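You operate a simulated robot arm through the tools that you are given. There is no shell and no other tool. Be economical: measure what you need, move in short steps, check, and stop when the job is done.

You run a simulated robot arm. Do the job below in one go: nothing can be reset, and whatever is moved stays where it is left.

## Task
Close both glue pots, wipe up the drips and push the plate in.
Fine: use the scrub pad and put it back. What is to be rubbed or washed off counts as gone when no trace of it is left.
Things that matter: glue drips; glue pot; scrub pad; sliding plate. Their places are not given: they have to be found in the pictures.

It is judged by the outcome, as a careful person would: the job done as asked, and still so three seconds after it is handed in. It fails if anything else is knocked over, pushed out of place, dropped, spilled or broken.

## Robot
A 6-joint arm with a two-finger parallel gripper, fixed in place. Base frame: the origin is at the foot of the arm, x ahead of it, y to its left, z up; the work surface is at about z = 0.85. Readings come in m, degrees, newtons and seconds.
With the tool pointing down near the work surface it reaches from about 0.26 to 0.68 m from the base axis. Its first joint turns from -66.0 to 66.0 degrees. Payload 2.9 kg.
Tool frame: the origin (TCP) lies between the finger pads and is the grasp point; the fingertips stand 0.03 m ahead of it; z points along the fingers, y is the line along which they close. Largest opening 0.11 m; finger width 0.02, thickness 0.01; the body of the gripper, 0.048 by 0.112 m, starts 0.055 m behind the TCP.
Orientation is that of the tool frame in the base frame, as [roll, pitch, yaw] about the fixed x, y, z axes, in that order (R = Rz(yaw) Ry(pitch) Rx(roll)). With the fingers straight down and closing along the base's y, the tool's x points along the base's -x, its y along +y and its z along -z.

## Interface
- The arm moves only by the tool step_arm. Its argument "motion" is a list of rows, each a list of 7 numbers: the shift along the base's x, y, z in m, then the turn, a rotation vector about the base's x, y, z in degrees, then the finger opening in m, from 0 to 0.11. In form: [[dx, dy, dz, ax, ay, az, claw], ...]. A call has 1 to 10 rows; each row shifts and turns the commanded pose from where the row before left it. Rows are played at 5 a second. More than 0.05 m and 8.6 degrees between two rows, or a gripper value outside its range, and nothing of the call is played. Where a pose cannot be reached the arm comes as near as it can. A force on the tool above 40 N (or 10 N above the force at the start of the call, whichever is more), or a blocked arm, ends the call early, and 0.2 s more pass. Each finger travels about 0.108 m/s and halts on what it meets, pressing with about 30 N; the grip force reading is that of the motor and also rises with nothing between the fingers. The clock runs only during rows and for 0.2 s after the last one: add rows that do not move to give the fingers time. It gives the time, the measured TCP pose, the force on the tool (base axes), the opening and the grip force at its end, in the units of the frame above (readings bear some noise), with the torque about the TCP (base axes, N m) and any sound that the robot's microphone picked up, and new pictures: "pictures" is both (left out), scene, wrist or none.
- Cameras (640 x 400 px; columns grow to the right, rows downward): "scene" is fixed at [0.0595, 0.4186, 1.3887]; the picture's right is [-0.89, -0.46, 0.00], its down [-0.24, 0.48, -0.84] and it looks along [0.39, -0.75, -0.53] (base axes); focal length 345 px, centre (320, 200). "wrist" rides on the gripper at [0.072, 0.017, -0.103] in the tool frame; the picture's right is [-0.23, 0.97, 0.00], its down [-0.76, -0.18, -0.62] and it looks along [-0.61, -0.14, 0.78] (tool axes); focal length 222 px, centre (320, 200).
- locate(camera, pixels): for up to 12 pixels [column, row] of the newest picture of that camera ("zoom" is the newest enlarged one), the place [x, y, z] in the base frame of the surface seen there, good to about 0.003 m. The clock stands still meanwhile.
- inspect(camera, box): a new picture of the part [left, top, right, bottom] of that camera's present view, enlarged. The clock stands still meanwhile.
- sign_off(): hands the job in; it is judged then, once.

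Go step by step. Measure first, check grasps and placings, and put right what went wrong. The budget is 80 turns and 200 pictures, counting those below and the enlarged ones. Unless the task says otherwise, let go and move clear before handing in, and close with one line.

The tools are called by a JSON object that holds its "fn" and its "kwargs". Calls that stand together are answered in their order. step_arm: Moves the arm, as the interface text tells. Its arguments: {"type":"object","properties":{"motion":{"type":"array"},"pictures":{"type":"string","enum":["both","scene","wrist","none"]}},"required":["motion"]} The other tools are called the same way: locate (camera, pixels) gives the place of the surface under pixels of a picture; inspect (camera, box) takes an enlarged picture of a part of a camera's view; sign_off () hands the job in.

At the start:

```text
clock: 0.0
tool_pos: [0.3194, -0.217, 1.1299]
ee_rot: [-179.9, 0.0, -180.0]
wrist_force: [0.3, -1.1, -0.3]
wrist_torque: [-0.03, -0.02, 0.0]
finger_gap: 0.11
grasp_force: 0.1
```

scene: 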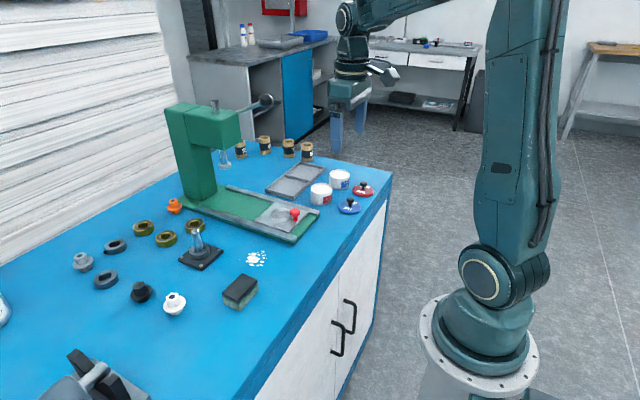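
wrist: 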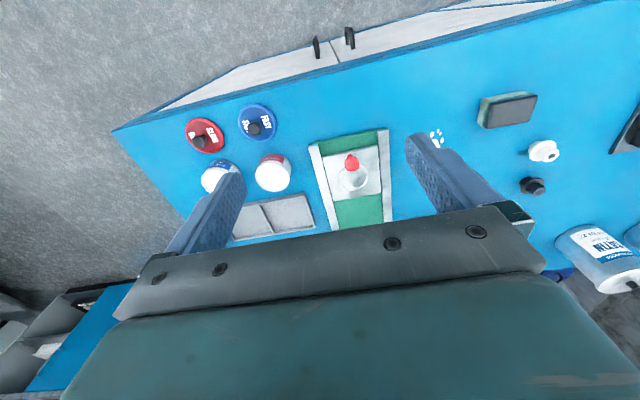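

The scene shows two white pots (320,193) and (340,178), lids red (363,189) and blue (348,206), drips at (257,258), the scrub pad at (240,290), and a sliding plate with red knob at (294,214). I'll enlarge and measure.

{"fn": "inspect", "kwargs": {"camera": "scene", "box": [260, 150, 400, 240]}}

{"fn": "inspect", "kwargs": {"camera": "scene", "box": [140, 230, 300, 330]}}

{"fn": "inspect", "kwargs": {"camera": "wrist", "box": [160, 80, 420, 240]}}

{"fn": "locate", "kwargs": {"camera": "scene", "pixels": [[320, 188], [340, 173], [363, 189], [348, 207], [294, 214], [257, 258], [240, 284], [320, 203], [340, 187], [280, 225], [362, 183], [348, 201]]}}

```text
4.44 times, centred on (330, 195) of scene
```

zoom: 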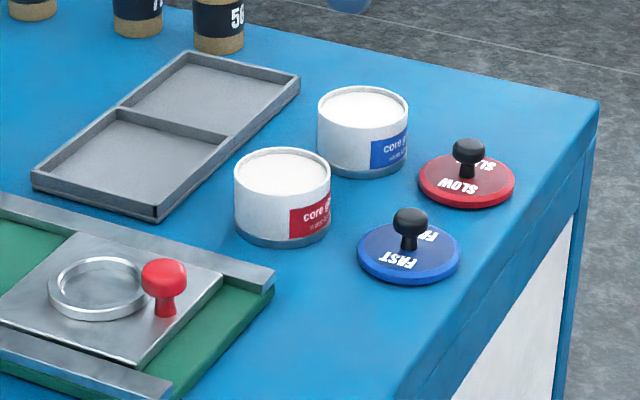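

```text
4.00 times, centred on (220, 280) of scene
```

zoom: 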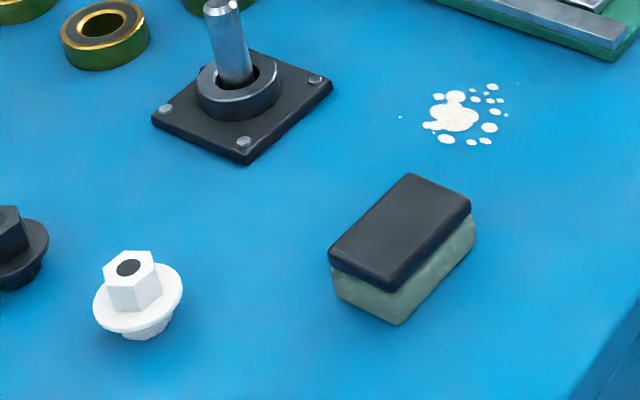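

```text
2.46 times, centred on (290, 160) of wrist
```

zoom: 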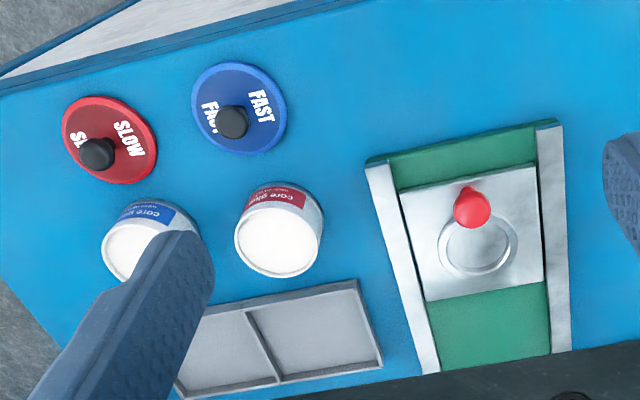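

```text
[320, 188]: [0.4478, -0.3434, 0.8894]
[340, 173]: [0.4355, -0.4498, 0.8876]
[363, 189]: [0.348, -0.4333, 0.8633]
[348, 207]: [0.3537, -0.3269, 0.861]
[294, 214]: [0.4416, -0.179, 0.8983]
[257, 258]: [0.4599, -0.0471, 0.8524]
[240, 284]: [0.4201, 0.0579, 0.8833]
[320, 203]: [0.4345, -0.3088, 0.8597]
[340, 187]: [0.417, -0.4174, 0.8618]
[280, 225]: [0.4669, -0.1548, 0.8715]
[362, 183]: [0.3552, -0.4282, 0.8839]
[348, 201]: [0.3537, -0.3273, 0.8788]
```

The pots carry red and blue labels, so I need to read which lid belongs to which. I'll also measure the track and pad geometry.

{"fn": "inspect", "kwargs": {"camera": "scene", "box": [304, 166, 360, 208]}}

{"fn": "inspect", "kwargs": {"camera": "scene", "box": [160, 90, 330, 250]}}

{"fn": "locate", "kwargs": {"camera": "zoom", "pixels": [[507, 310], [410, 275], [370, 310], [450, 350], [505, 325], [560, 290], [300, 260], [230, 240], [445, 300], [215, 170], [300, 230], [465, 270]]}}

{"fn": "locate", "kwargs": {"camera": "scene", "pixels": [[241, 274], [257, 282], [222, 294], [238, 302], [239, 310], [258, 290], [248, 262], [266, 252], [240, 259], [260, 265], [274, 256], [263, 250]]}}

```text
9.52 times, centred on (332, 187) of scene
```

zoom: 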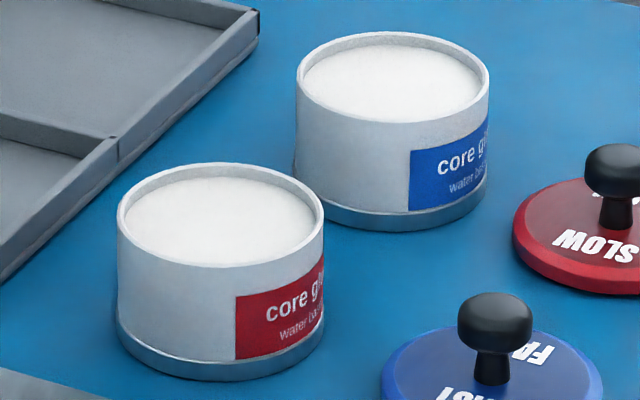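

```text
2.50 times, centred on (245, 170) of scene
```

zoom: 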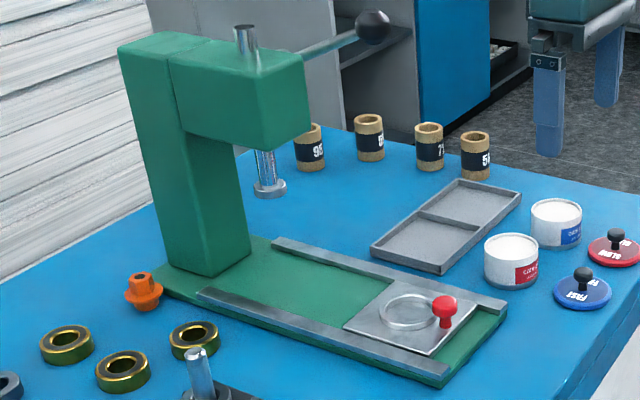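

```text
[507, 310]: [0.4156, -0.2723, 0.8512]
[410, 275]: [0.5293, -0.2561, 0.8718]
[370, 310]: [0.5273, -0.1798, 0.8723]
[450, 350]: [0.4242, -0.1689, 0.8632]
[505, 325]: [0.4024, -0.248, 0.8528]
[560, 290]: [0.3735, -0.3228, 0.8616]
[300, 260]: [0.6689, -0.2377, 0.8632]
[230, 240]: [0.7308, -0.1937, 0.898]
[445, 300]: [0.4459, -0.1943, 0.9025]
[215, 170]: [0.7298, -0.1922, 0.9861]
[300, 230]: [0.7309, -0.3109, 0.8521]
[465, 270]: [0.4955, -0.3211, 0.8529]
```

```text
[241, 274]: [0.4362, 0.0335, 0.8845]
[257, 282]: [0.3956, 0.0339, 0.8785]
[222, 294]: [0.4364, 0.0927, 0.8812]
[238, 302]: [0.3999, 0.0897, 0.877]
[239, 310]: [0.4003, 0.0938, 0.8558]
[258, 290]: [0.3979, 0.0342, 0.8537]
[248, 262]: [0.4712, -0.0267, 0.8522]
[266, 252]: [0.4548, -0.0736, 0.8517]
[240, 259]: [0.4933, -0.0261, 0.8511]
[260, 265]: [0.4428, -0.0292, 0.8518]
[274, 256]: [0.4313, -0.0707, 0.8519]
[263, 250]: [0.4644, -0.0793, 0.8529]
```

Lids and pots pair by colour (red label/red SLOW lid, blue/blue FAST). I'll move above the blue lid for a close look from the wrist camera.

{"fn": "step_arm", "kwargs": {"motion": [[0.01, -0.03, -0.03, 0, 0, 0, 0.06], [0.01, -0.03, -0.03, 0, 0, 0, 0.06], [0.01, -0.03, -0.03, 0, 0, 0, 0.06], [0.005, -0.02, -0.03, 0, 0, 0, 0.06], [0, 0, 0, 0, 0, 0, 0.06]]}}

```text
clock: 1.2
tool_pos: [0.3564, -0.3263, 1.0111]
ee_rot: [180.0, 0.0, -180.0]
wrist_force: [-0.2, 0.0, -1.1]
wrist_torque: [0.01, -0.01, 0.0]
finger_gap: 0.0601
grasp_force: 0.0
```

scene: 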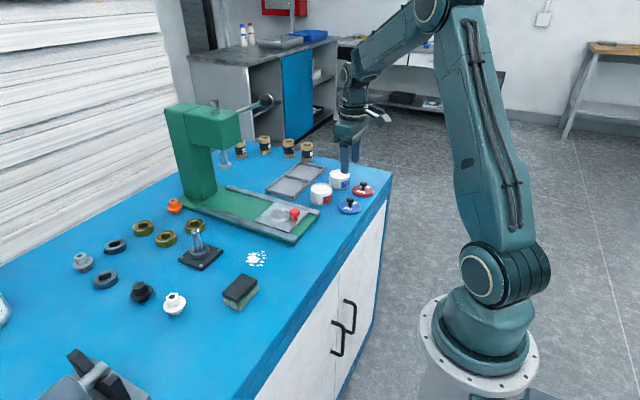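
wrist: 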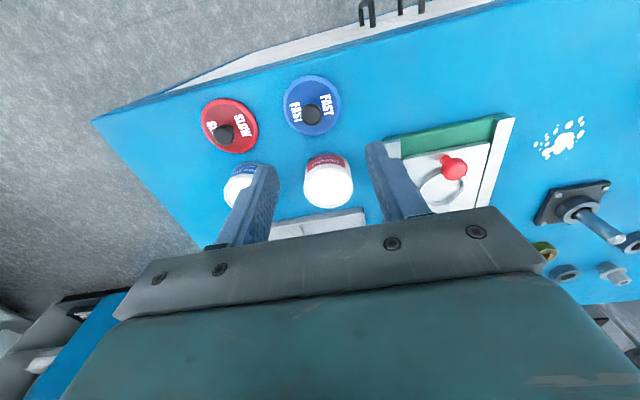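

The gripper now stands above the blue lid (wrist 312,113). I'll zoom in on the wrist view for precise centres and labels.

{"fn": "inspect", "kwargs": {"camera": "wrist", "box": [190, 60, 370, 220]}}

{"fn": "locate", "kwargs": {"camera": "wrist", "pixels": [[312, 113], [285, 108], [341, 104], [309, 75], [313, 136], [224, 134], [201, 128], [258, 124], [303, 186], [353, 183], [326, 165], [329, 208]]}}

```text
2.50 times, centred on (280, 140) of wrist
```

zoom: 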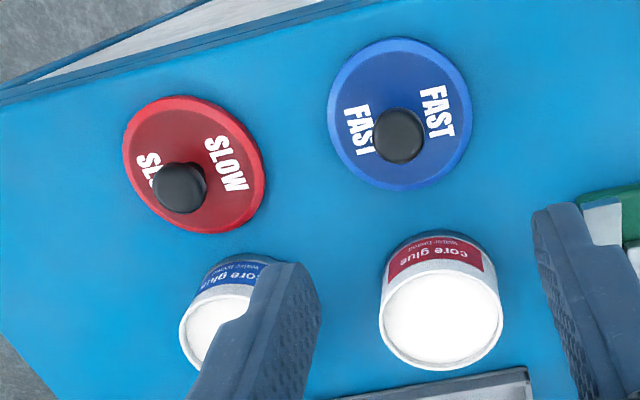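

```text
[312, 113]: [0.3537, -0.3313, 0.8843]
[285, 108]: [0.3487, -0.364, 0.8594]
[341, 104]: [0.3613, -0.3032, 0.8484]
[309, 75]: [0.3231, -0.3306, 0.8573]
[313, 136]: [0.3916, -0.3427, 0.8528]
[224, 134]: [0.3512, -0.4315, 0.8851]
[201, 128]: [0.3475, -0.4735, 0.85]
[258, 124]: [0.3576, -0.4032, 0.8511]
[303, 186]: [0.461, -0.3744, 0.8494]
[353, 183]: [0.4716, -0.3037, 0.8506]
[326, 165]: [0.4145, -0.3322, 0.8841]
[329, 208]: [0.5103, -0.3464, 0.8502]
```

Labels are the same text, so colour is the key. Now measuring the pot rims precisely.

{"fn": "locate", "kwargs": {"camera": "zoom", "pixels": [[383, 318], [499, 318], [440, 273], [442, 366], [440, 320], [184, 335], [240, 295], [205, 330], [405, 60], [399, 130], [192, 115], [180, 185]]}}

{"fn": "inspect", "kwargs": {"camera": "scene", "box": [304, 166, 384, 216]}}

{"fn": "locate", "kwargs": {"camera": "zoom", "pixels": [[208, 73], [285, 32], [362, 75], [285, 113], [285, 75], [58, 180], [130, 142], [203, 182], [132, 222], [132, 180], [474, 145], [355, 270]]}}

```text
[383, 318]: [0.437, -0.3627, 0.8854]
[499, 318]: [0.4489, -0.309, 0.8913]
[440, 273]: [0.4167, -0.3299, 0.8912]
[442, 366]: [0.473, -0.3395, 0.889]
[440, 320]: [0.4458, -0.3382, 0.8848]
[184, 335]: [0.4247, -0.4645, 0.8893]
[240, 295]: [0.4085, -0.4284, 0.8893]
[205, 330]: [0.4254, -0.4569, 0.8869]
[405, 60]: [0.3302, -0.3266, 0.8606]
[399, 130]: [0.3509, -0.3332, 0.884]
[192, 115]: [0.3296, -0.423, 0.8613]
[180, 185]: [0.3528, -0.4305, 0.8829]
```

```text
8.00 times, centred on (344, 191) of scene
```

zoom: 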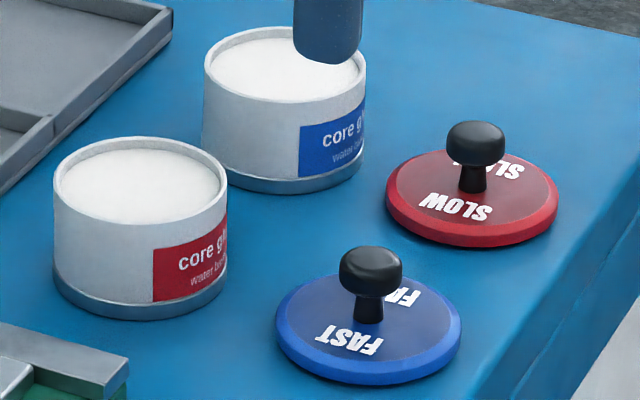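

```text
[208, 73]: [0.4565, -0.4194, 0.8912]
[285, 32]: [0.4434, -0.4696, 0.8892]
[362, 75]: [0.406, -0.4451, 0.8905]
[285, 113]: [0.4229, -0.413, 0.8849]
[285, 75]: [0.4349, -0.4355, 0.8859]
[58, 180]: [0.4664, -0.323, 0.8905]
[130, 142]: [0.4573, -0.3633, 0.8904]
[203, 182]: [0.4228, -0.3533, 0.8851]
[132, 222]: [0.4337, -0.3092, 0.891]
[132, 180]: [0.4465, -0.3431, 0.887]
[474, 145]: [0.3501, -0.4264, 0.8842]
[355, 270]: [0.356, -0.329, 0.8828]
```

Centres: blue knob (0.354,-0.331, top 0.884), red knob (0.352,-0.431), red pot (0.445,-0.337), blue pot (0.432,-0.4365), rim 0.891. Descending on the blue lid's knob and gripping.

{"fn": "step_arm", "kwargs": {"motion": [[-0.001, -0.004, -0.04, 0, 0, 0, 0.06], [0, 0, -0.04, 0, 0, 0, 0.06], [0, 0, -0.025, 0, 0, 0, 0.06], [0, 0, -0.009, 0, 0, 0, 0.05], [0, 0, 0, 0, 0, 0, 0.03], [0, 0, 0, 0, 0, 0, 0.0], [0, 0, 0, 0, 0, 0, 0.0]]}}

```text
clock: 2.8
tool_pos: [0.3524, -0.3305, 0.896]
ee_rot: [-179.9, 0.1, 180.0]
wrist_force: [0.4, 0.0, 1.2]
wrist_torque: [-0.06, 0.03, 0.0]
finger_gap: 0.0194
grasp_force: 30.1
```

scene: 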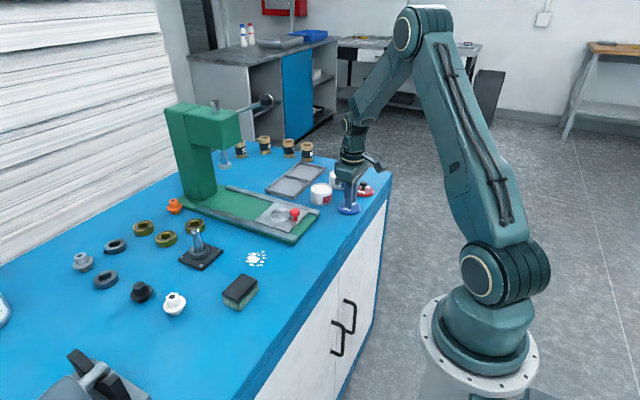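
wrist: 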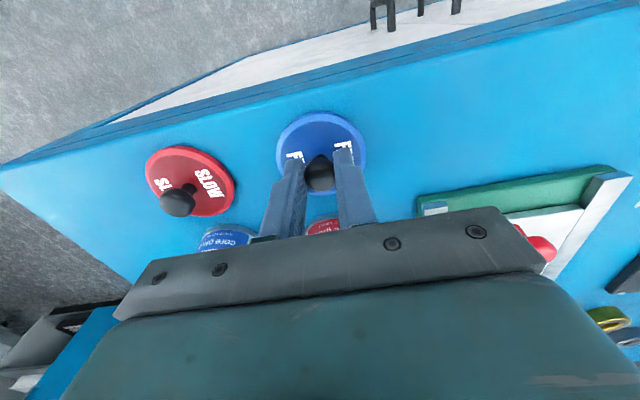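

The knob is held (gap 0.0194, 30 N). Lifting 0.08 and carrying it over the blue pot.

{"fn": "step_arm", "kwargs": {"motion": [[0, 0, 0.04, 0, 0, 0, 0], [0, 0, 0.04, 0, 0, 0, 0], [0.02, -0.026, 0, 0, 0, 0, 0], [0.02, -0.026, 0, 0, 0, 0, 0], [0.02, -0.027, 0, 0, 0, 0, 0], [0.018, -0.0265, 0, 0, 0, 0, 0], [0, 0, 0, 0, 0, 0, 0]]}}

{"fn": "inspect", "kwargs": {"camera": "scene", "box": [294, 136, 394, 216]}}

{"fn": "inspect", "kwargs": {"camera": "wrist", "box": [200, 80, 440, 240]}}

```text
clock: 4.4
tool_pos: [0.4301, -0.4339, 0.976]
ee_rot: [180.0, 0.0, -180.0]
wrist_force: [-1.7, -0.6, 0.2]
wrist_torque: [-0.02, -0.02, 0.01]
finger_gap: 0.0191
grasp_force: 30.0
```

scene: 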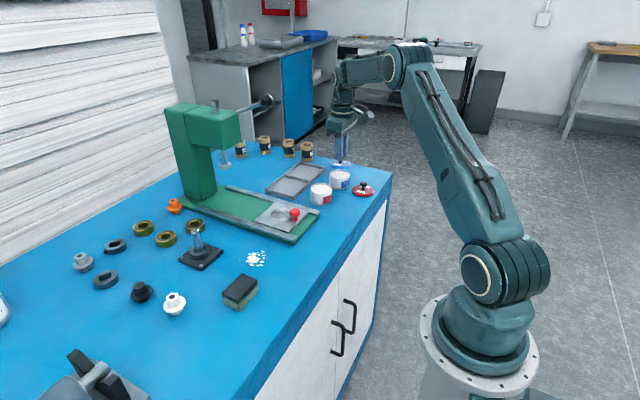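
wrist: 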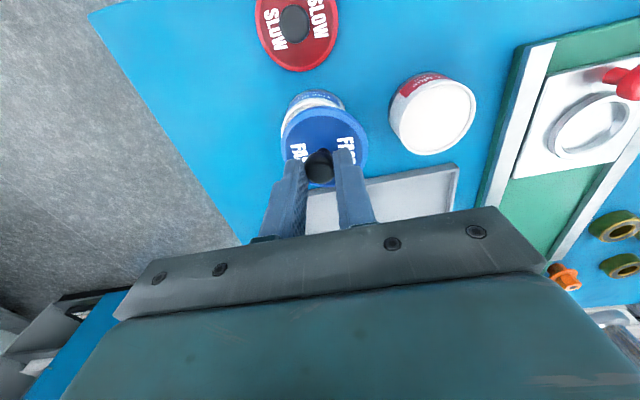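

```text
5.00 times, centred on (344, 176) of scene
```

zoom: 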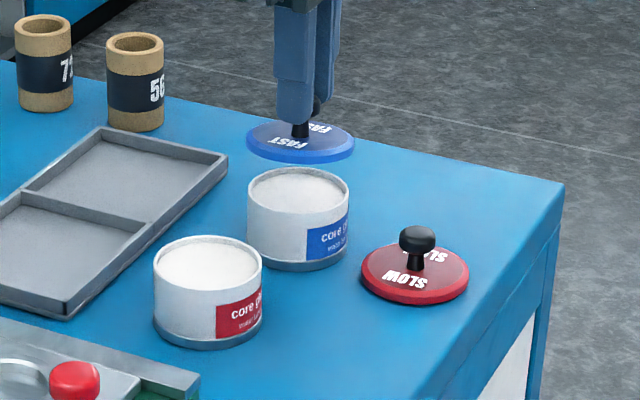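

```text
2.50 times, centred on (320, 160) of wrist
```

zoom: 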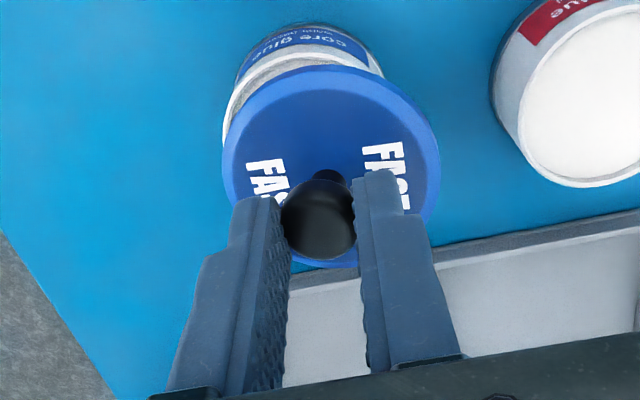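

The lid hangs level over the blue pot. I'll remeasure the unobstructed pot rims before lowering.

{"fn": "inspect", "kwargs": {"camera": "scene", "box": [319, 156, 375, 201]}}

{"fn": "locate", "kwargs": {"camera": "wrist", "pixels": [[396, 128], [470, 100], [437, 83], [424, 150], [437, 118], [317, 124], [288, 150], [361, 148]]}}

{"fn": "locate", "kwargs": {"camera": "zoom", "pixels": [[122, 145], [237, 145], [178, 115], [178, 178], [178, 145], [120, 75], [235, 85], [180, 102]]}}

```text
8.89 times, centred on (347, 178) of scene
```

zoom: 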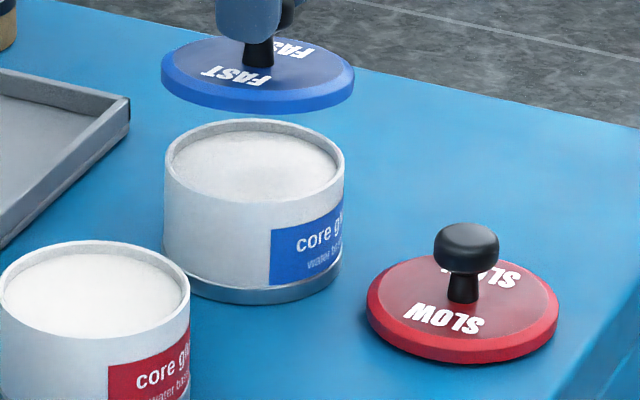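

```text
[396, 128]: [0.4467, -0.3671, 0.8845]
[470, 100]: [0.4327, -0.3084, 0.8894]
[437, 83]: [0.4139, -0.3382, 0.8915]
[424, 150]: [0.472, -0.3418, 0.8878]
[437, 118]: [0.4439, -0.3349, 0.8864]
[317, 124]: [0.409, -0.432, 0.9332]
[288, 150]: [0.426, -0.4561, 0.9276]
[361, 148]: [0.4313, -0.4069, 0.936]
```

```text
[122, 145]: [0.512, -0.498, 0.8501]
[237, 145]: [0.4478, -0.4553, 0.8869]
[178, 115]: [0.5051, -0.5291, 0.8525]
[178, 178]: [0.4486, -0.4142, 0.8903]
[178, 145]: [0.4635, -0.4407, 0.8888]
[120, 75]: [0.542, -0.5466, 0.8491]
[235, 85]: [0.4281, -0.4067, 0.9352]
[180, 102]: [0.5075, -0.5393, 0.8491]
```

{"fn": "locate", "kwargs": {"camera": "zoom", "pixels": [[168, 160], [342, 160], [255, 122], [255, 200], [164, 75], [352, 75], [257, 100], [190, 190], [322, 190], [190, 130], [322, 132]]}}

```text
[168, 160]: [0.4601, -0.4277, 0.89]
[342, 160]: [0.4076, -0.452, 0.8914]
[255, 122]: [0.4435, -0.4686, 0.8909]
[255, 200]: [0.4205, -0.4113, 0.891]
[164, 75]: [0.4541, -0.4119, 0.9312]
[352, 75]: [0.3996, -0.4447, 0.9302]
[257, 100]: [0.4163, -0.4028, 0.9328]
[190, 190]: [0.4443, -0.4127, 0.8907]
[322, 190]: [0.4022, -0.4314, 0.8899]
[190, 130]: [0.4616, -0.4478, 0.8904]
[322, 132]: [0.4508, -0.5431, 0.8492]
```

Pot centre ≈ (0.433,-0.439), lid centre ≈ (0.431,-0.432). Shifting by (0.002,-0.006) and lowering to just above the rim.

{"fn": "step_arm", "kwargs": {"motion": [[0.002, -0.006, 0, 0, 0, 0, 0], [0, 0, -0.02, 0, 0, 0, 0], [0, 0, -0.013, 0, 0, 0, 0], [0, 0, 0, 0, 0, 0, 0]], "pictures": "none"}}

{"fn": "inspect", "kwargs": {"camera": "scene", "box": [319, 156, 375, 201]}}

```text
clock: 5.4
tool_pos: [0.435, -0.4414, 0.9439]
ee_rot: [-179.8, 0.0, -179.9]
wrist_force: [0.1, 3.0, 13.0]
wrist_torque: [-0.18, -0.11, 0.05]
finger_gap: 0.0194
grasp_force: 30.2
```

```text
8.89 times, centred on (347, 178) of scene
```

zoom: 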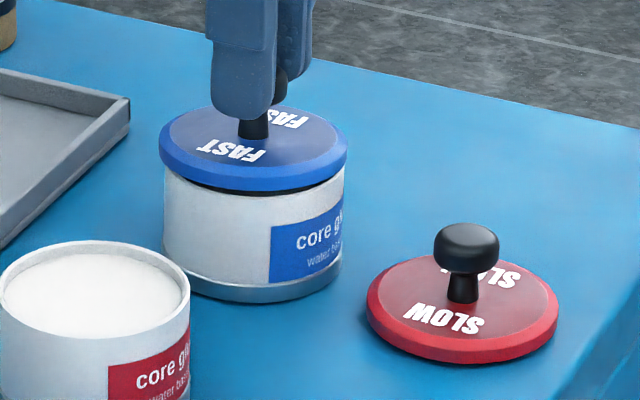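

Contact of 13 N at z 0.944 with a dark plug under the lid: the torque says the far (+x, -y) side touches first. I'll lift 3 mm, shift slightly nearer, and try again.

{"fn": "step_arm", "kwargs": {"motion": [[0, 0, 0.004, 0, 0, 0, 0], [-0.0012, 0.0025, 0, 0, 0, 0, 0], [0, 0, -0.004, 0, 0, 0, 0], [0, 0, -0.002, 0, 0, 0, 0], [0, 0, 0, 0, 0, 0, 0]], "pictures": "none"}}

{"fn": "inspect", "kwargs": {"camera": "scene", "box": [319, 156, 375, 201]}}

```text
clock: 6.6
tool_pos: [0.4324, -0.4386, 0.9423]
ee_rot: [-179.9, 0.2, -180.0]
wrist_force: [-1.7, 4.0, 16.9]
wrist_torque: [-0.09, -0.17, 0.03]
finger_gap: 0.0195
grasp_force: 30.2
```

```text
8.89 times, centred on (347, 178) of scene
```

zoom: 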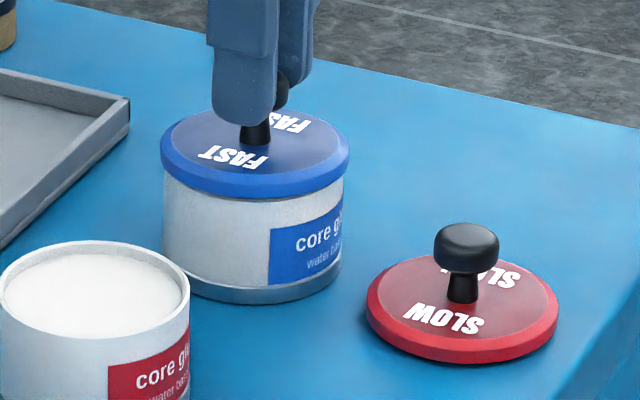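

The lid came lower at the near side but still presses 17 N, with contact now mainly on +x. I'll shift about 1.5 mm toward -x and lower further.

{"fn": "step_arm", "kwargs": {"motion": [[0, 0, 0.002, 0, 0, 0, 0], [-0.0015, 0.0007, 0, 0, 0, 0, 0], [0, 0, -0.003, 0, 0, 0, 0], [0, 0, -0.002, 0, 0, 0, 0], [0, 0, 0, 0, 0, 0, 0]], "pictures": "wrist"}}

{"fn": "inspect", "kwargs": {"camera": "scene", "box": [319, 156, 375, 201]}}

{"fn": "inspect", "kwargs": {"camera": "wrist", "box": [240, 80, 400, 200]}}

```text
clock: 7.8
tool_pos: [0.4315, -0.4405, 0.9421]
ee_rot: [-179.9, 0.2, -180.0]
wrist_force: [-2.9, 9.1, 33.4]
wrist_torque: [0.26, 0.19, 0.02]
finger_gap: 0.0193
grasp_force: 30.3
```

wrist: 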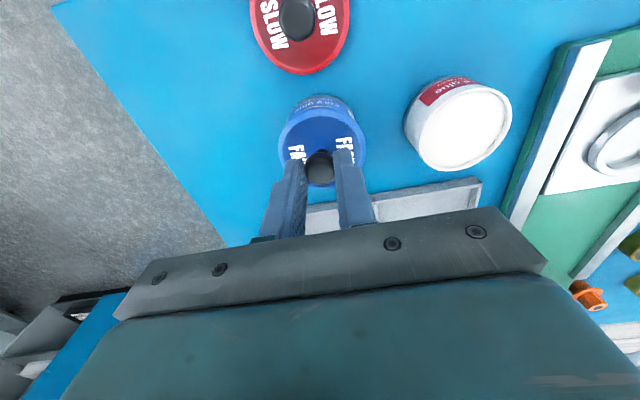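

```text
8.89 times, centred on (347, 178) of scene
```

zoom: 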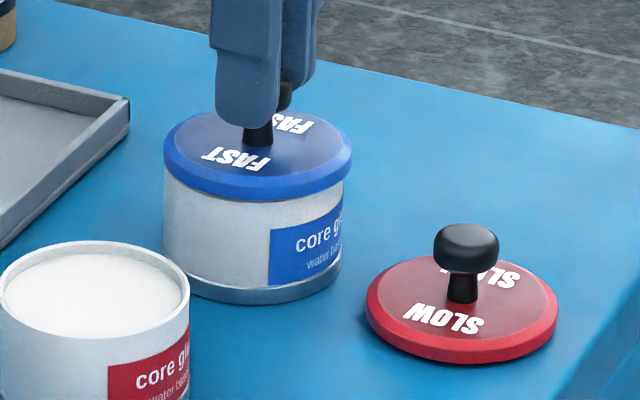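

```text
3.33 times, centred on (320, 140) of wrist
```

zoom: 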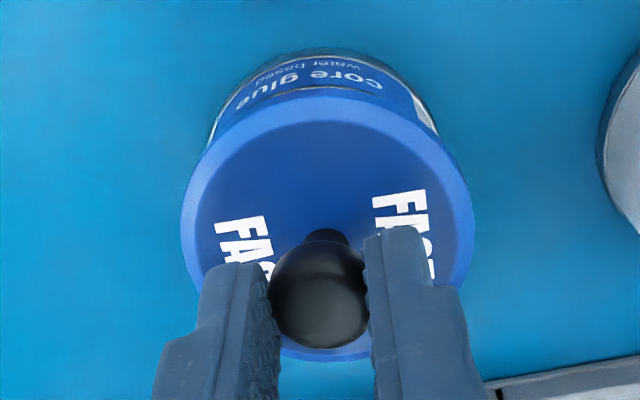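

Contact has moved to the near side (33 N), and the lid is at 257 vs pot 254 px, so I overshot slightly. Shift half back and press again gently.

{"fn": "step_arm", "kwargs": {"motion": [[0, 0, 0.003, 0, 0, 0, 0], [0.001, -0.0006, 0, 0, 0, 0, 0], [0, 0, -0.002, 0, 0, 0, 0], [0, 0, -0.001, 0, 0, 0, 0], [0, 0, 0, 0, 0, 0, 0]], "pictures": "none"}}

{"fn": "inspect", "kwargs": {"camera": "scene", "box": [319, 156, 375, 201]}}

```text
clock: 9.0
tool_pos: [0.4336, -0.4398, 0.9413]
ee_rot: [-179.8, 0.2, 179.9]
wrist_force: [-4.5, 4.1, 29.1]
wrist_torque: [0.27, 0.11, 0.04]
finger_gap: 0.0194
grasp_force: 29.7
heard: snap
```

```text
8.89 times, centred on (347, 178) of scene
```

zoom: 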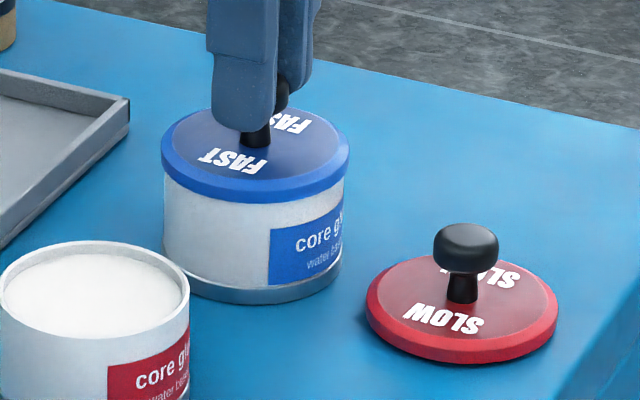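

A "snap" was heard: the blue lid is on and looks flush. Releasing and rising.

{"fn": "step_arm", "kwargs": {"motion": [[0, 0, 0.001, 0, 0, 0, 0.03], [0, 0, 0, 0, 0, 0, 0.05], [0, 0, 0.03, 0, 0, 0, 0.05], [0, 0, 0.03, 0, 0, 0, 0.06], [-0.04, 0.005, 0, 0, 0, 0, 0.06], [-0.04, 0.004, 0, 0, 0, 0, 0.06], [0, 0, 0, 0, 0, 0, 0.06]]}}

{"fn": "inspect", "kwargs": {"camera": "scene", "box": [304, 156, 384, 211]}}

{"fn": "inspect", "kwargs": {"camera": "wrist", "box": [220, 80, 420, 220]}}

```text
clock: 10.6
tool_pos: [0.3544, -0.4307, 1.0012]
ee_rot: [180.0, 0.0, -180.0]
wrist_force: [0.6, 0.5, 0.5]
wrist_torque: [0.02, 0.01, 0.01]
finger_gap: 0.06
grasp_force: 0.0
```

scene: 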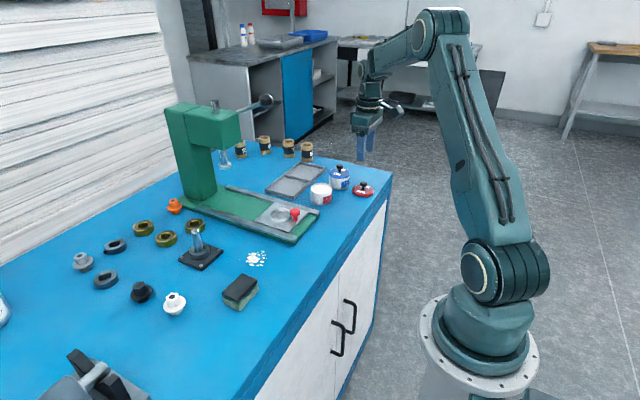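
wrist: 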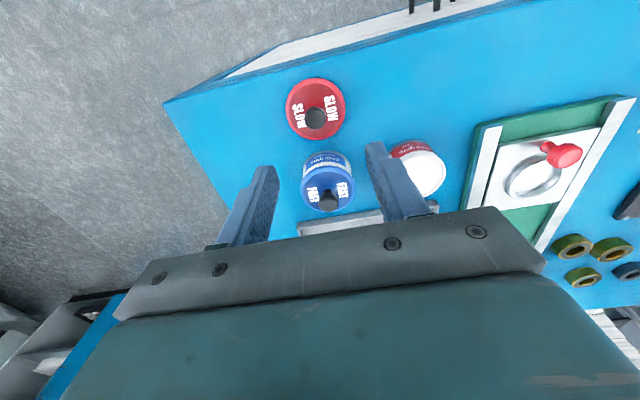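

```text
7.27 times, centred on (344, 184) of scene
```

zoom: 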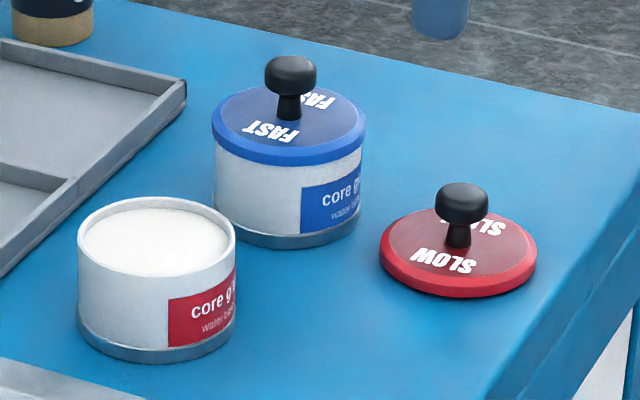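

```text
2.86 times, centred on (320, 150) of wrist
```

zoom: 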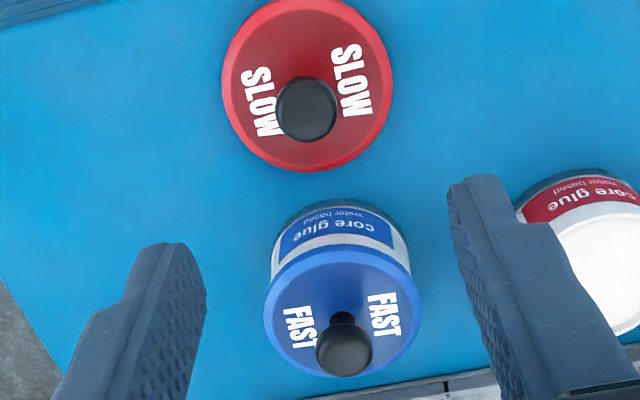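

Blue pot is closed. Now checking the red knob position (zoom 306,108) and descending comes next.

{"fn": "locate", "kwargs": {"camera": "zoom", "pixels": [[306, 108], [280, 108], [334, 108], [343, 350], [306, 10], [300, 165]]}}

```text
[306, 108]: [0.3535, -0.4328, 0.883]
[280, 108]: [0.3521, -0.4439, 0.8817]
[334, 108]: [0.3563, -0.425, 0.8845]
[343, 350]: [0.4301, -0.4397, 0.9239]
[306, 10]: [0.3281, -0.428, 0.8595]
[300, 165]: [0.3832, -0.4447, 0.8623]
```

Red knob at about (0.354,-0.433). Descending slightly lower than last time for a firmer hold, then gripping.

{"fn": "step_arm", "kwargs": {"motion": [[0.0, -0.002, -0.04, 0, 0, 0, 0.06], [0, 0, -0.04, 0, 0, 0, 0.05], [0, 0, -0.02, 0, 0, 0, 0.05], [0, 0, -0.008, 0, 0, 0, 0.05], [0, 0, 0, 0, 0, 0, 0.03], [0, 0, 0, 0, 0, 0, 0.0], [0, 0, 0, 0, 0, 0, 0.0]], "pictures": "none"}}

{"fn": "inspect", "kwargs": {"camera": "scene", "box": [304, 156, 394, 216]}}

```text
clock: 12.2
tool_pos: [0.3529, -0.4318, 0.8924]
ee_rot: [179.9, 0.0, 179.9]
wrist_force: [0.2, -0.2, 0.2]
wrist_torque: [-0.04, 0.0, -0.02]
finger_gap: 0.0194
grasp_force: 30.7
```

```text
6.67 times, centred on (349, 186) of scene
```

zoom: 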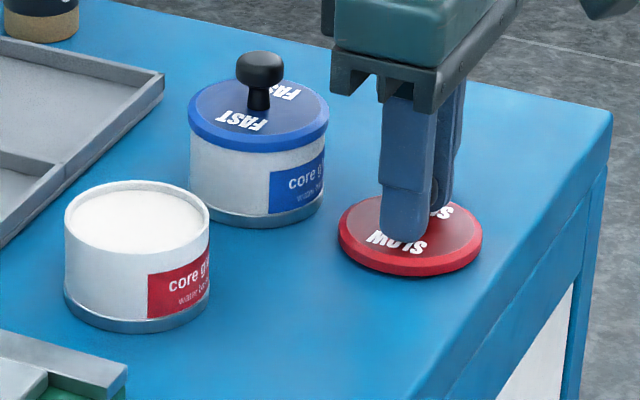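

Knob held at 0.0194. Lifting and carrying to the red pot at (0.445,-0.337), stopping above the rim.

{"fn": "step_arm", "kwargs": {"motion": [[0, 0, 0.04, 0, 0, 0, 0], [0, 0, 0.04, 0, 0, 0, 0], [0.023, 0.024, 0, 0, 0, 0, 0], [0.023, 0.024, 0, 0, 0, 0, 0], [0.023, 0.024, 0, 0, 0, 0, 0], [0.023, 0.0225, 0, 0, 0, 0, 0], [0, 0, -0.022, 0, 0, 0, 0], [0, 0, 0, 0, 0, 0, 0]]}}

{"fn": "inspect", "kwargs": {"camera": "scene", "box": [295, 166, 351, 211]}}

```text
clock: 14.0
tool_pos: [0.4462, -0.338, 0.9511]
ee_rot: [180.0, 0.0, -180.0]
wrist_force: [0.2, 1.2, -0.6]
wrist_torque: [-0.01, -0.02, -0.06]
finger_gap: 0.0194
grasp_force: 30.6
```

scene: 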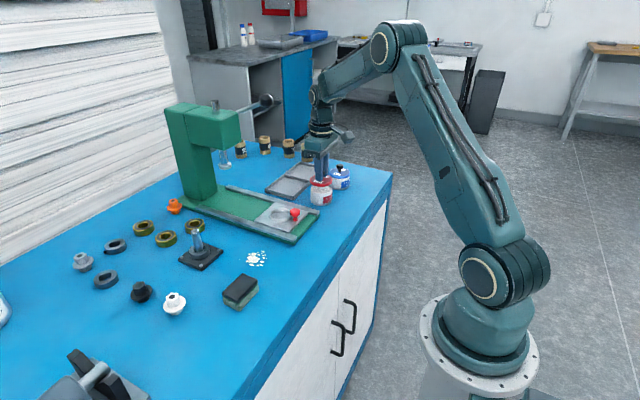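
wrist: 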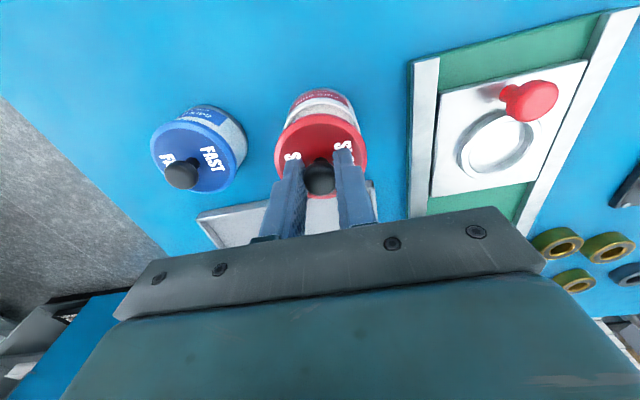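

```text
8.89 times, centred on (323, 188) of scene
```

zoom: 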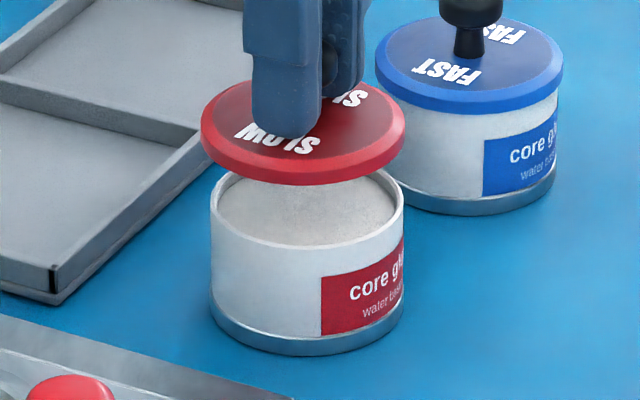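

Lid (201–405 px) sits about half a pixel left of the pot (211–404), so I shift (-0.0007,-0.0004) and lower until touching.

{"fn": "step_arm", "kwargs": {"motion": [[-0.0007, -0.0004, -0.01, 0, 0, 0, 0], [0, 0, -0.006, 0, 0, 0, 0], [0, 0, -0.002, 0, 0, 0, 0], [0, 0, 0, 0, 0, 0, 0]], "pictures": "none"}}

{"fn": "inspect", "kwargs": {"camera": "scene", "box": [295, 166, 351, 211]}}

```text
clock: 15.0
tool_pos: [0.4433, -0.3371, 0.9321]
ee_rot: [-180.0, 0.0, -180.0]
wrist_force: [0.8, 0.2, 0.2]
wrist_torque: [0.02, -0.03, 0.0]
finger_gap: 0.0193
grasp_force: 30.6
```

```text
8.89 times, centred on (323, 188) of scene
```

zoom: 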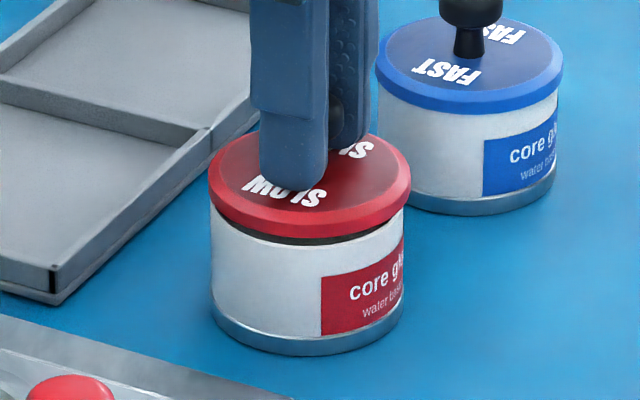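

No contact yet and the lid is almost centred (309 vs 307). Lowering in 2 mm steps.

{"fn": "step_arm", "kwargs": {"motion": [[0.0003, 0.0001, -0.002, 0, 0, 0, 0], [0, 0, -0.002, 0, 0, 0, 0], [0, 0, 0, 0, 0, 0, 0]], "pictures": "none"}}

{"fn": "inspect", "kwargs": {"camera": "scene", "box": [295, 166, 351, 211]}}

```text
clock: 15.8
tool_pos: [0.4453, -0.3374, 0.9293]
ee_rot: [-179.9, 0.1, -179.9]
wrist_force: [-5.1, 8.3, 28.7]
wrist_torque: [0.14, -0.25, 0.06]
finger_gap: 0.0197
grasp_force: 30.3
```

```text
8.89 times, centred on (323, 188) of scene
```

zoom: 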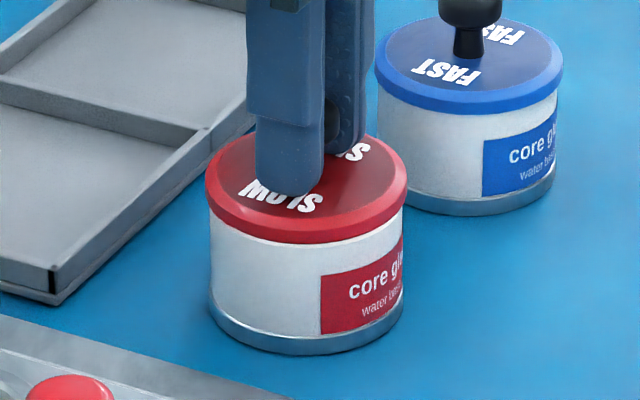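

The lid is down and flush-looking with 29 N, but no snap yet. I press slightly more.

{"fn": "step_arm", "kwargs": {"motion": [[0, 0, -0.0007, 0, 0, 0, 0], [0, 0, -0.0005, 0, 0, 0, 0], [0, 0, 0, 0, 0, 0, 0]], "pictures": "none"}}

{"fn": "inspect", "kwargs": {"camera": "scene", "box": [295, 166, 351, 211]}}

```text
clock: 16.6
tool_pos: [0.4435, -0.3388, 0.9287]
ee_rot: [-179.8, 0.3, -179.9]
wrist_force: [-0.7, 8.6, 35.2]
wrist_torque: [0.1, -0.1, 0.06]
finger_gap: 0.0195
grasp_force: 30.5
```

```text
8.89 times, centred on (323, 188) of scene
```

zoom: 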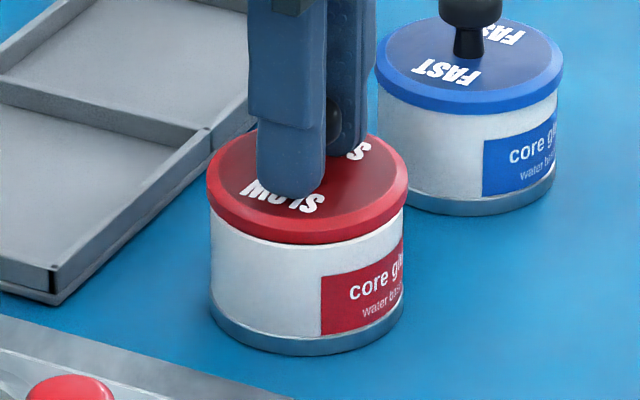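

35 N, no snap heard. Compare lid heights and flushness.

{"fn": "locate", "kwargs": {"camera": "zoom", "pixels": [[225, 180], [385, 180], [300, 222], [350, 205], [400, 65], [540, 70], [480, 88], [420, 85]]}}

{"fn": "inspect", "kwargs": {"camera": "wrist", "box": [140, 70, 400, 220]}}

```text
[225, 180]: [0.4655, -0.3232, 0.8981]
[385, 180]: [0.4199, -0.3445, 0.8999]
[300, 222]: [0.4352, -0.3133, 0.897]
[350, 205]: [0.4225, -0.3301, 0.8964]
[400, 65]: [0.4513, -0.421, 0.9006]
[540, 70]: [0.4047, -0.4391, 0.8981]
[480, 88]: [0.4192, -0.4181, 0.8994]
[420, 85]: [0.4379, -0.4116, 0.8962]
```

```text
2.46 times, centred on (270, 145) of wrist
```

zoom: 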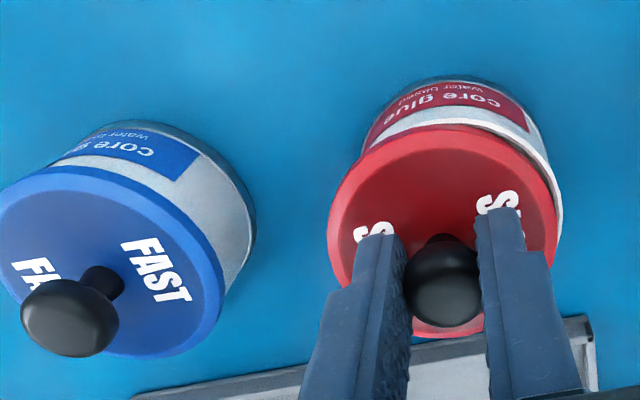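

Red lid height is about the same as blue's; it may just need centring. I'll jiggle under light pressure, watching for the snap.

{"fn": "step_arm", "kwargs": {"motion": [[-0.001, 0, 0, 0, 0, 0, 0], [0, 0.001, 0, 0, 0, 0, 0], [0.001, 0, 0, 0, 0, 0, 0], [0.001, 0, 0, 0, 0, 0, 0], [0, -0.001, 0, 0, 0, 0, 0], [0, -0.001, 0, 0, 0, 0, 0], [-0.001, 0, 0, 0, 0, 0, 0], [0, 0.001, 0, 0, 0, 0, 0], [0, 0, 0, 0, 0, 0, 0]], "pictures": "wrist"}}

{"fn": "inspect", "kwargs": {"camera": "wrist", "box": [140, 70, 400, 220]}}

{"fn": "inspect", "kwargs": {"camera": "scene", "box": [295, 166, 351, 211]}}

```text
clock: 18.6
tool_pos: [0.4454, -0.3394, 0.9289]
ee_rot: [-179.7, 0.2, 179.9]
wrist_force: [-4.7, -1.5, 29.8]
wrist_torque: [-0.11, 0.02, -0.06]
finger_gap: 0.0198
grasp_force: 29.6
```

wrist: 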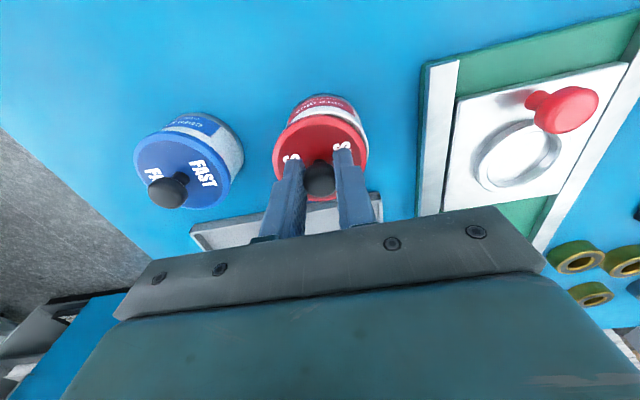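

```text
2.46 times, centred on (270, 145) of wrist
```

zoom: 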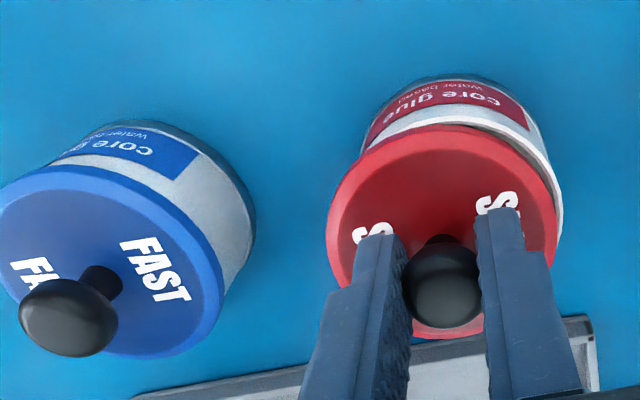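

```text
8.89 times, centred on (323, 188) of scene
```

zoom: 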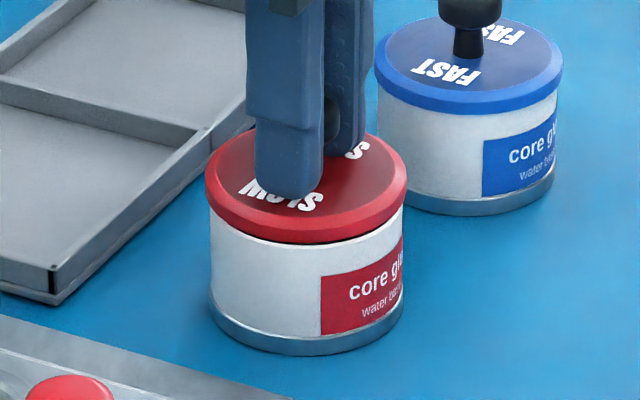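

A slight dark gap shows at the near/right side (scene 300,240) and the rim peeks out at the +y side in the wrist view. I'll ease up, move (-0.001,+0.002), and press again.

{"fn": "step_arm", "kwargs": {"motion": [[0, 0, 0.002, 0, 0, 0, 0], [-0.001, 0.002, 0, 0, 0, 0, 0], [0, 0, -0.001, 0, 0, 0, 0], [0, 0, -0.001, 0, 0, 0, 0], [0, 0, -0.0005, 0, 0, 0, 0], [0, 0, 0, 0, 0, 0, 0]], "pictures": "wrist"}}

{"fn": "inspect", "kwargs": {"camera": "wrist", "box": [140, 70, 400, 220]}}

{"fn": "inspect", "kwargs": {"camera": "scene", "box": [295, 166, 351, 211]}}

```text
clock: 20.0
tool_pos: [0.444, -0.3365, 0.929]
ee_rot: [-179.8, 0.2, -179.9]
wrist_force: [1.0, 4.2, 31.7]
wrist_torque: [-0.26, -0.12, -0.01]
finger_gap: 0.0194
grasp_force: 29.8
```

wrist: 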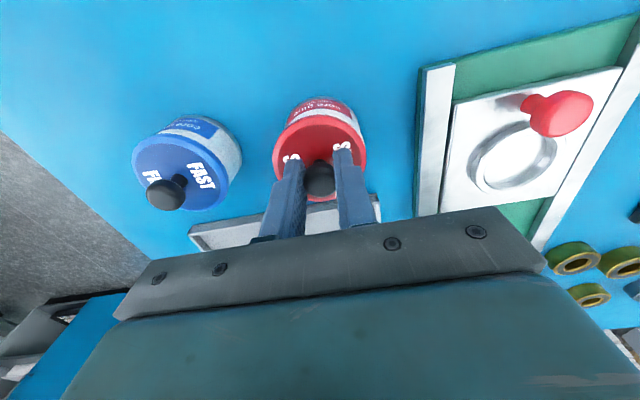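

```text
2.46 times, centred on (270, 145) of wrist
```

zoom: 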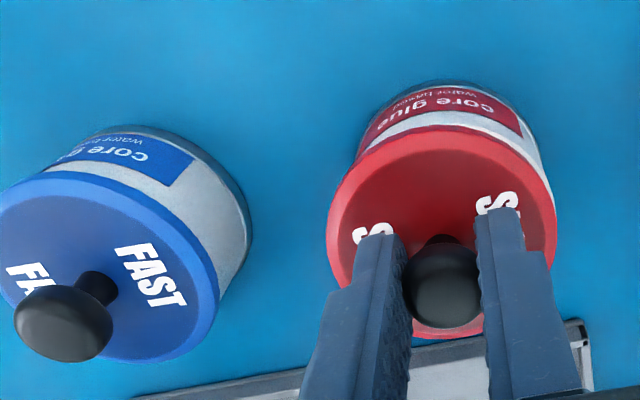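

```text
8.89 times, centred on (323, 188) of scene
```

zoom: 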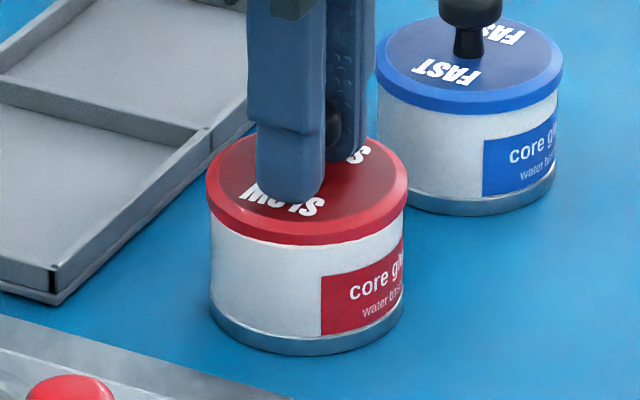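

Near side is now flush; remaining resistance is off-centre because the grip holds the lid rigidly. I'll release, close the fingers and push straight down on top of the knob so it self-levels.

{"fn": "step_arm", "kwargs": {"motion": [[0, 0, 0.001, 0, 0, 0, 0.03], [0, 0, 0, 0, 0, 0, 0.04], [0, 0, 0.035, 0, 0, 0, 0.04], [0.001, 0, 0, 0, 0, 0, 0.0], [0, 0, 0, 0, 0, 0, 0.0], [0, 0, 0, 0, 0, 0, 0.0]]}}

{"fn": "inspect", "kwargs": {"camera": "scene", "box": [295, 156, 351, 201]}}

{"fn": "inspect", "kwargs": {"camera": "wrist", "box": [140, 70, 400, 220]}}

```text
clock: 21.4
tool_pos: [0.4459, -0.3376, 0.9614]
ee_rot: [180.0, 0.1, -180.0]
wrist_force: [0.0, -0.1, -1.0]
wrist_torque: [0.0, 0.01, 0.0]
finger_gap: 0.0
grasp_force: 30.0
```

scene: 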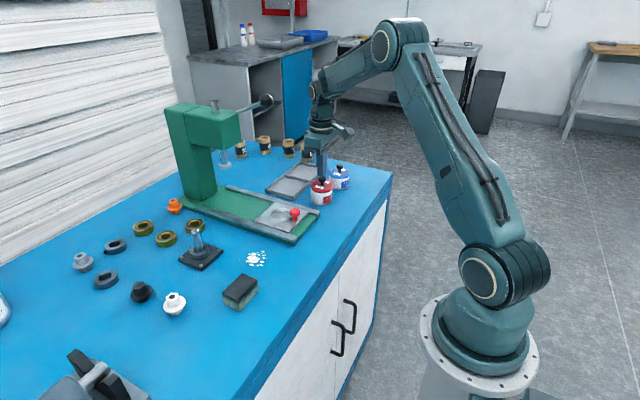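
wrist: 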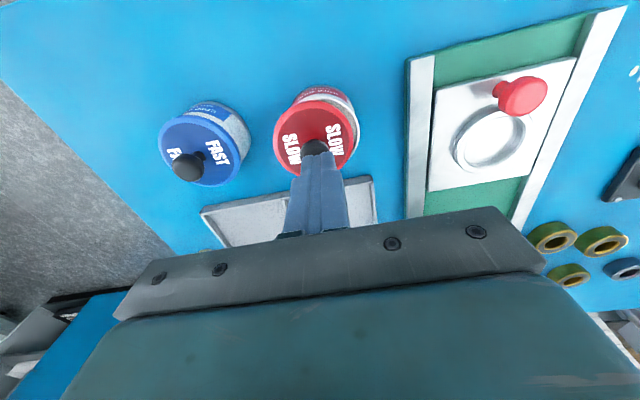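

```text
8.89 times, centred on (323, 178) of scene
```

zoom: 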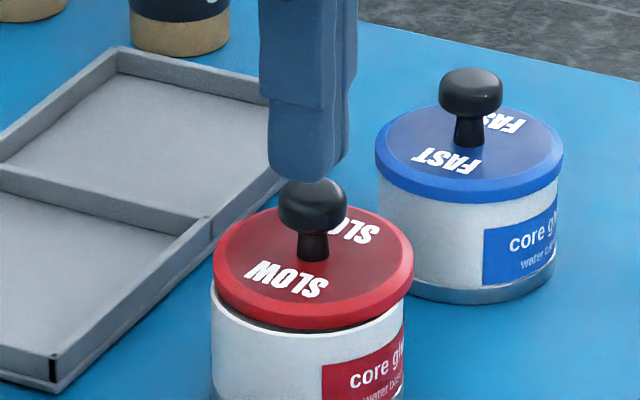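

```text
2.46 times, centred on (270, 145) of wrist
```

zoom: 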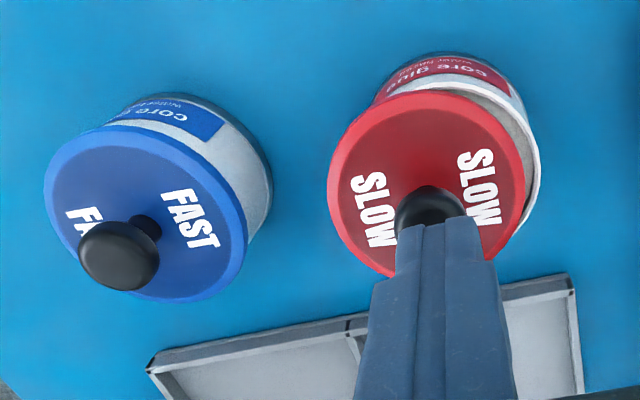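

The lid tilted off-centre once released: near-left gap and rim peeking at +y. I'll measure lid and pot centres accurately from this unobstructed view.

{"fn": "inspect", "kwargs": {"camera": "scene", "box": [300, 174, 344, 210]}}

{"fn": "locate", "kwargs": {"camera": "wrist", "pixels": [[275, 138], [352, 135], [310, 110], [318, 172], [316, 148], [358, 128], [345, 100], [352, 110], [308, 90], [280, 120]]}}

{"fn": "locate", "kwargs": {"camera": "zoom", "pixels": [[165, 125], [430, 135], [290, 215], [160, 200], [420, 220], [280, 260], [300, 60], [240, 130], [370, 130], [290, 190]]}}

```text
11.11 times, centred on (322, 192) of scene
```

zoom: 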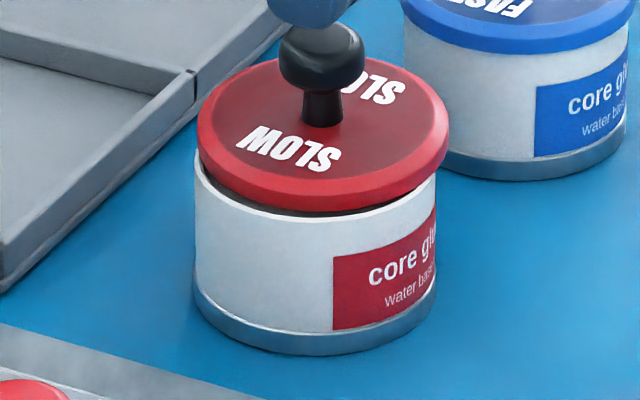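

```text
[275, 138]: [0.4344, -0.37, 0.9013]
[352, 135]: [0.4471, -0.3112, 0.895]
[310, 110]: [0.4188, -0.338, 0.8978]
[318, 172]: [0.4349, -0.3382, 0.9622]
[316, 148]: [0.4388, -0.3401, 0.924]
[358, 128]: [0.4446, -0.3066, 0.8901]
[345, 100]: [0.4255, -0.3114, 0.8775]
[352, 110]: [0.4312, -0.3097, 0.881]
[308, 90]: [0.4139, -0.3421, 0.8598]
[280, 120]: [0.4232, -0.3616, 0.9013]
```

```text
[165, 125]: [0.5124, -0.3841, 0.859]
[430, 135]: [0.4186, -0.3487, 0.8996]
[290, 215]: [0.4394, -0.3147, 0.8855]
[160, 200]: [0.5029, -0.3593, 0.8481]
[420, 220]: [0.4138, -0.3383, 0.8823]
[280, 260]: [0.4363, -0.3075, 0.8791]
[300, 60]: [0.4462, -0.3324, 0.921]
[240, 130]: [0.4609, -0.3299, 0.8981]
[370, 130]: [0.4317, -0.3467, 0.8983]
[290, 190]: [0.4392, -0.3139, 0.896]
```

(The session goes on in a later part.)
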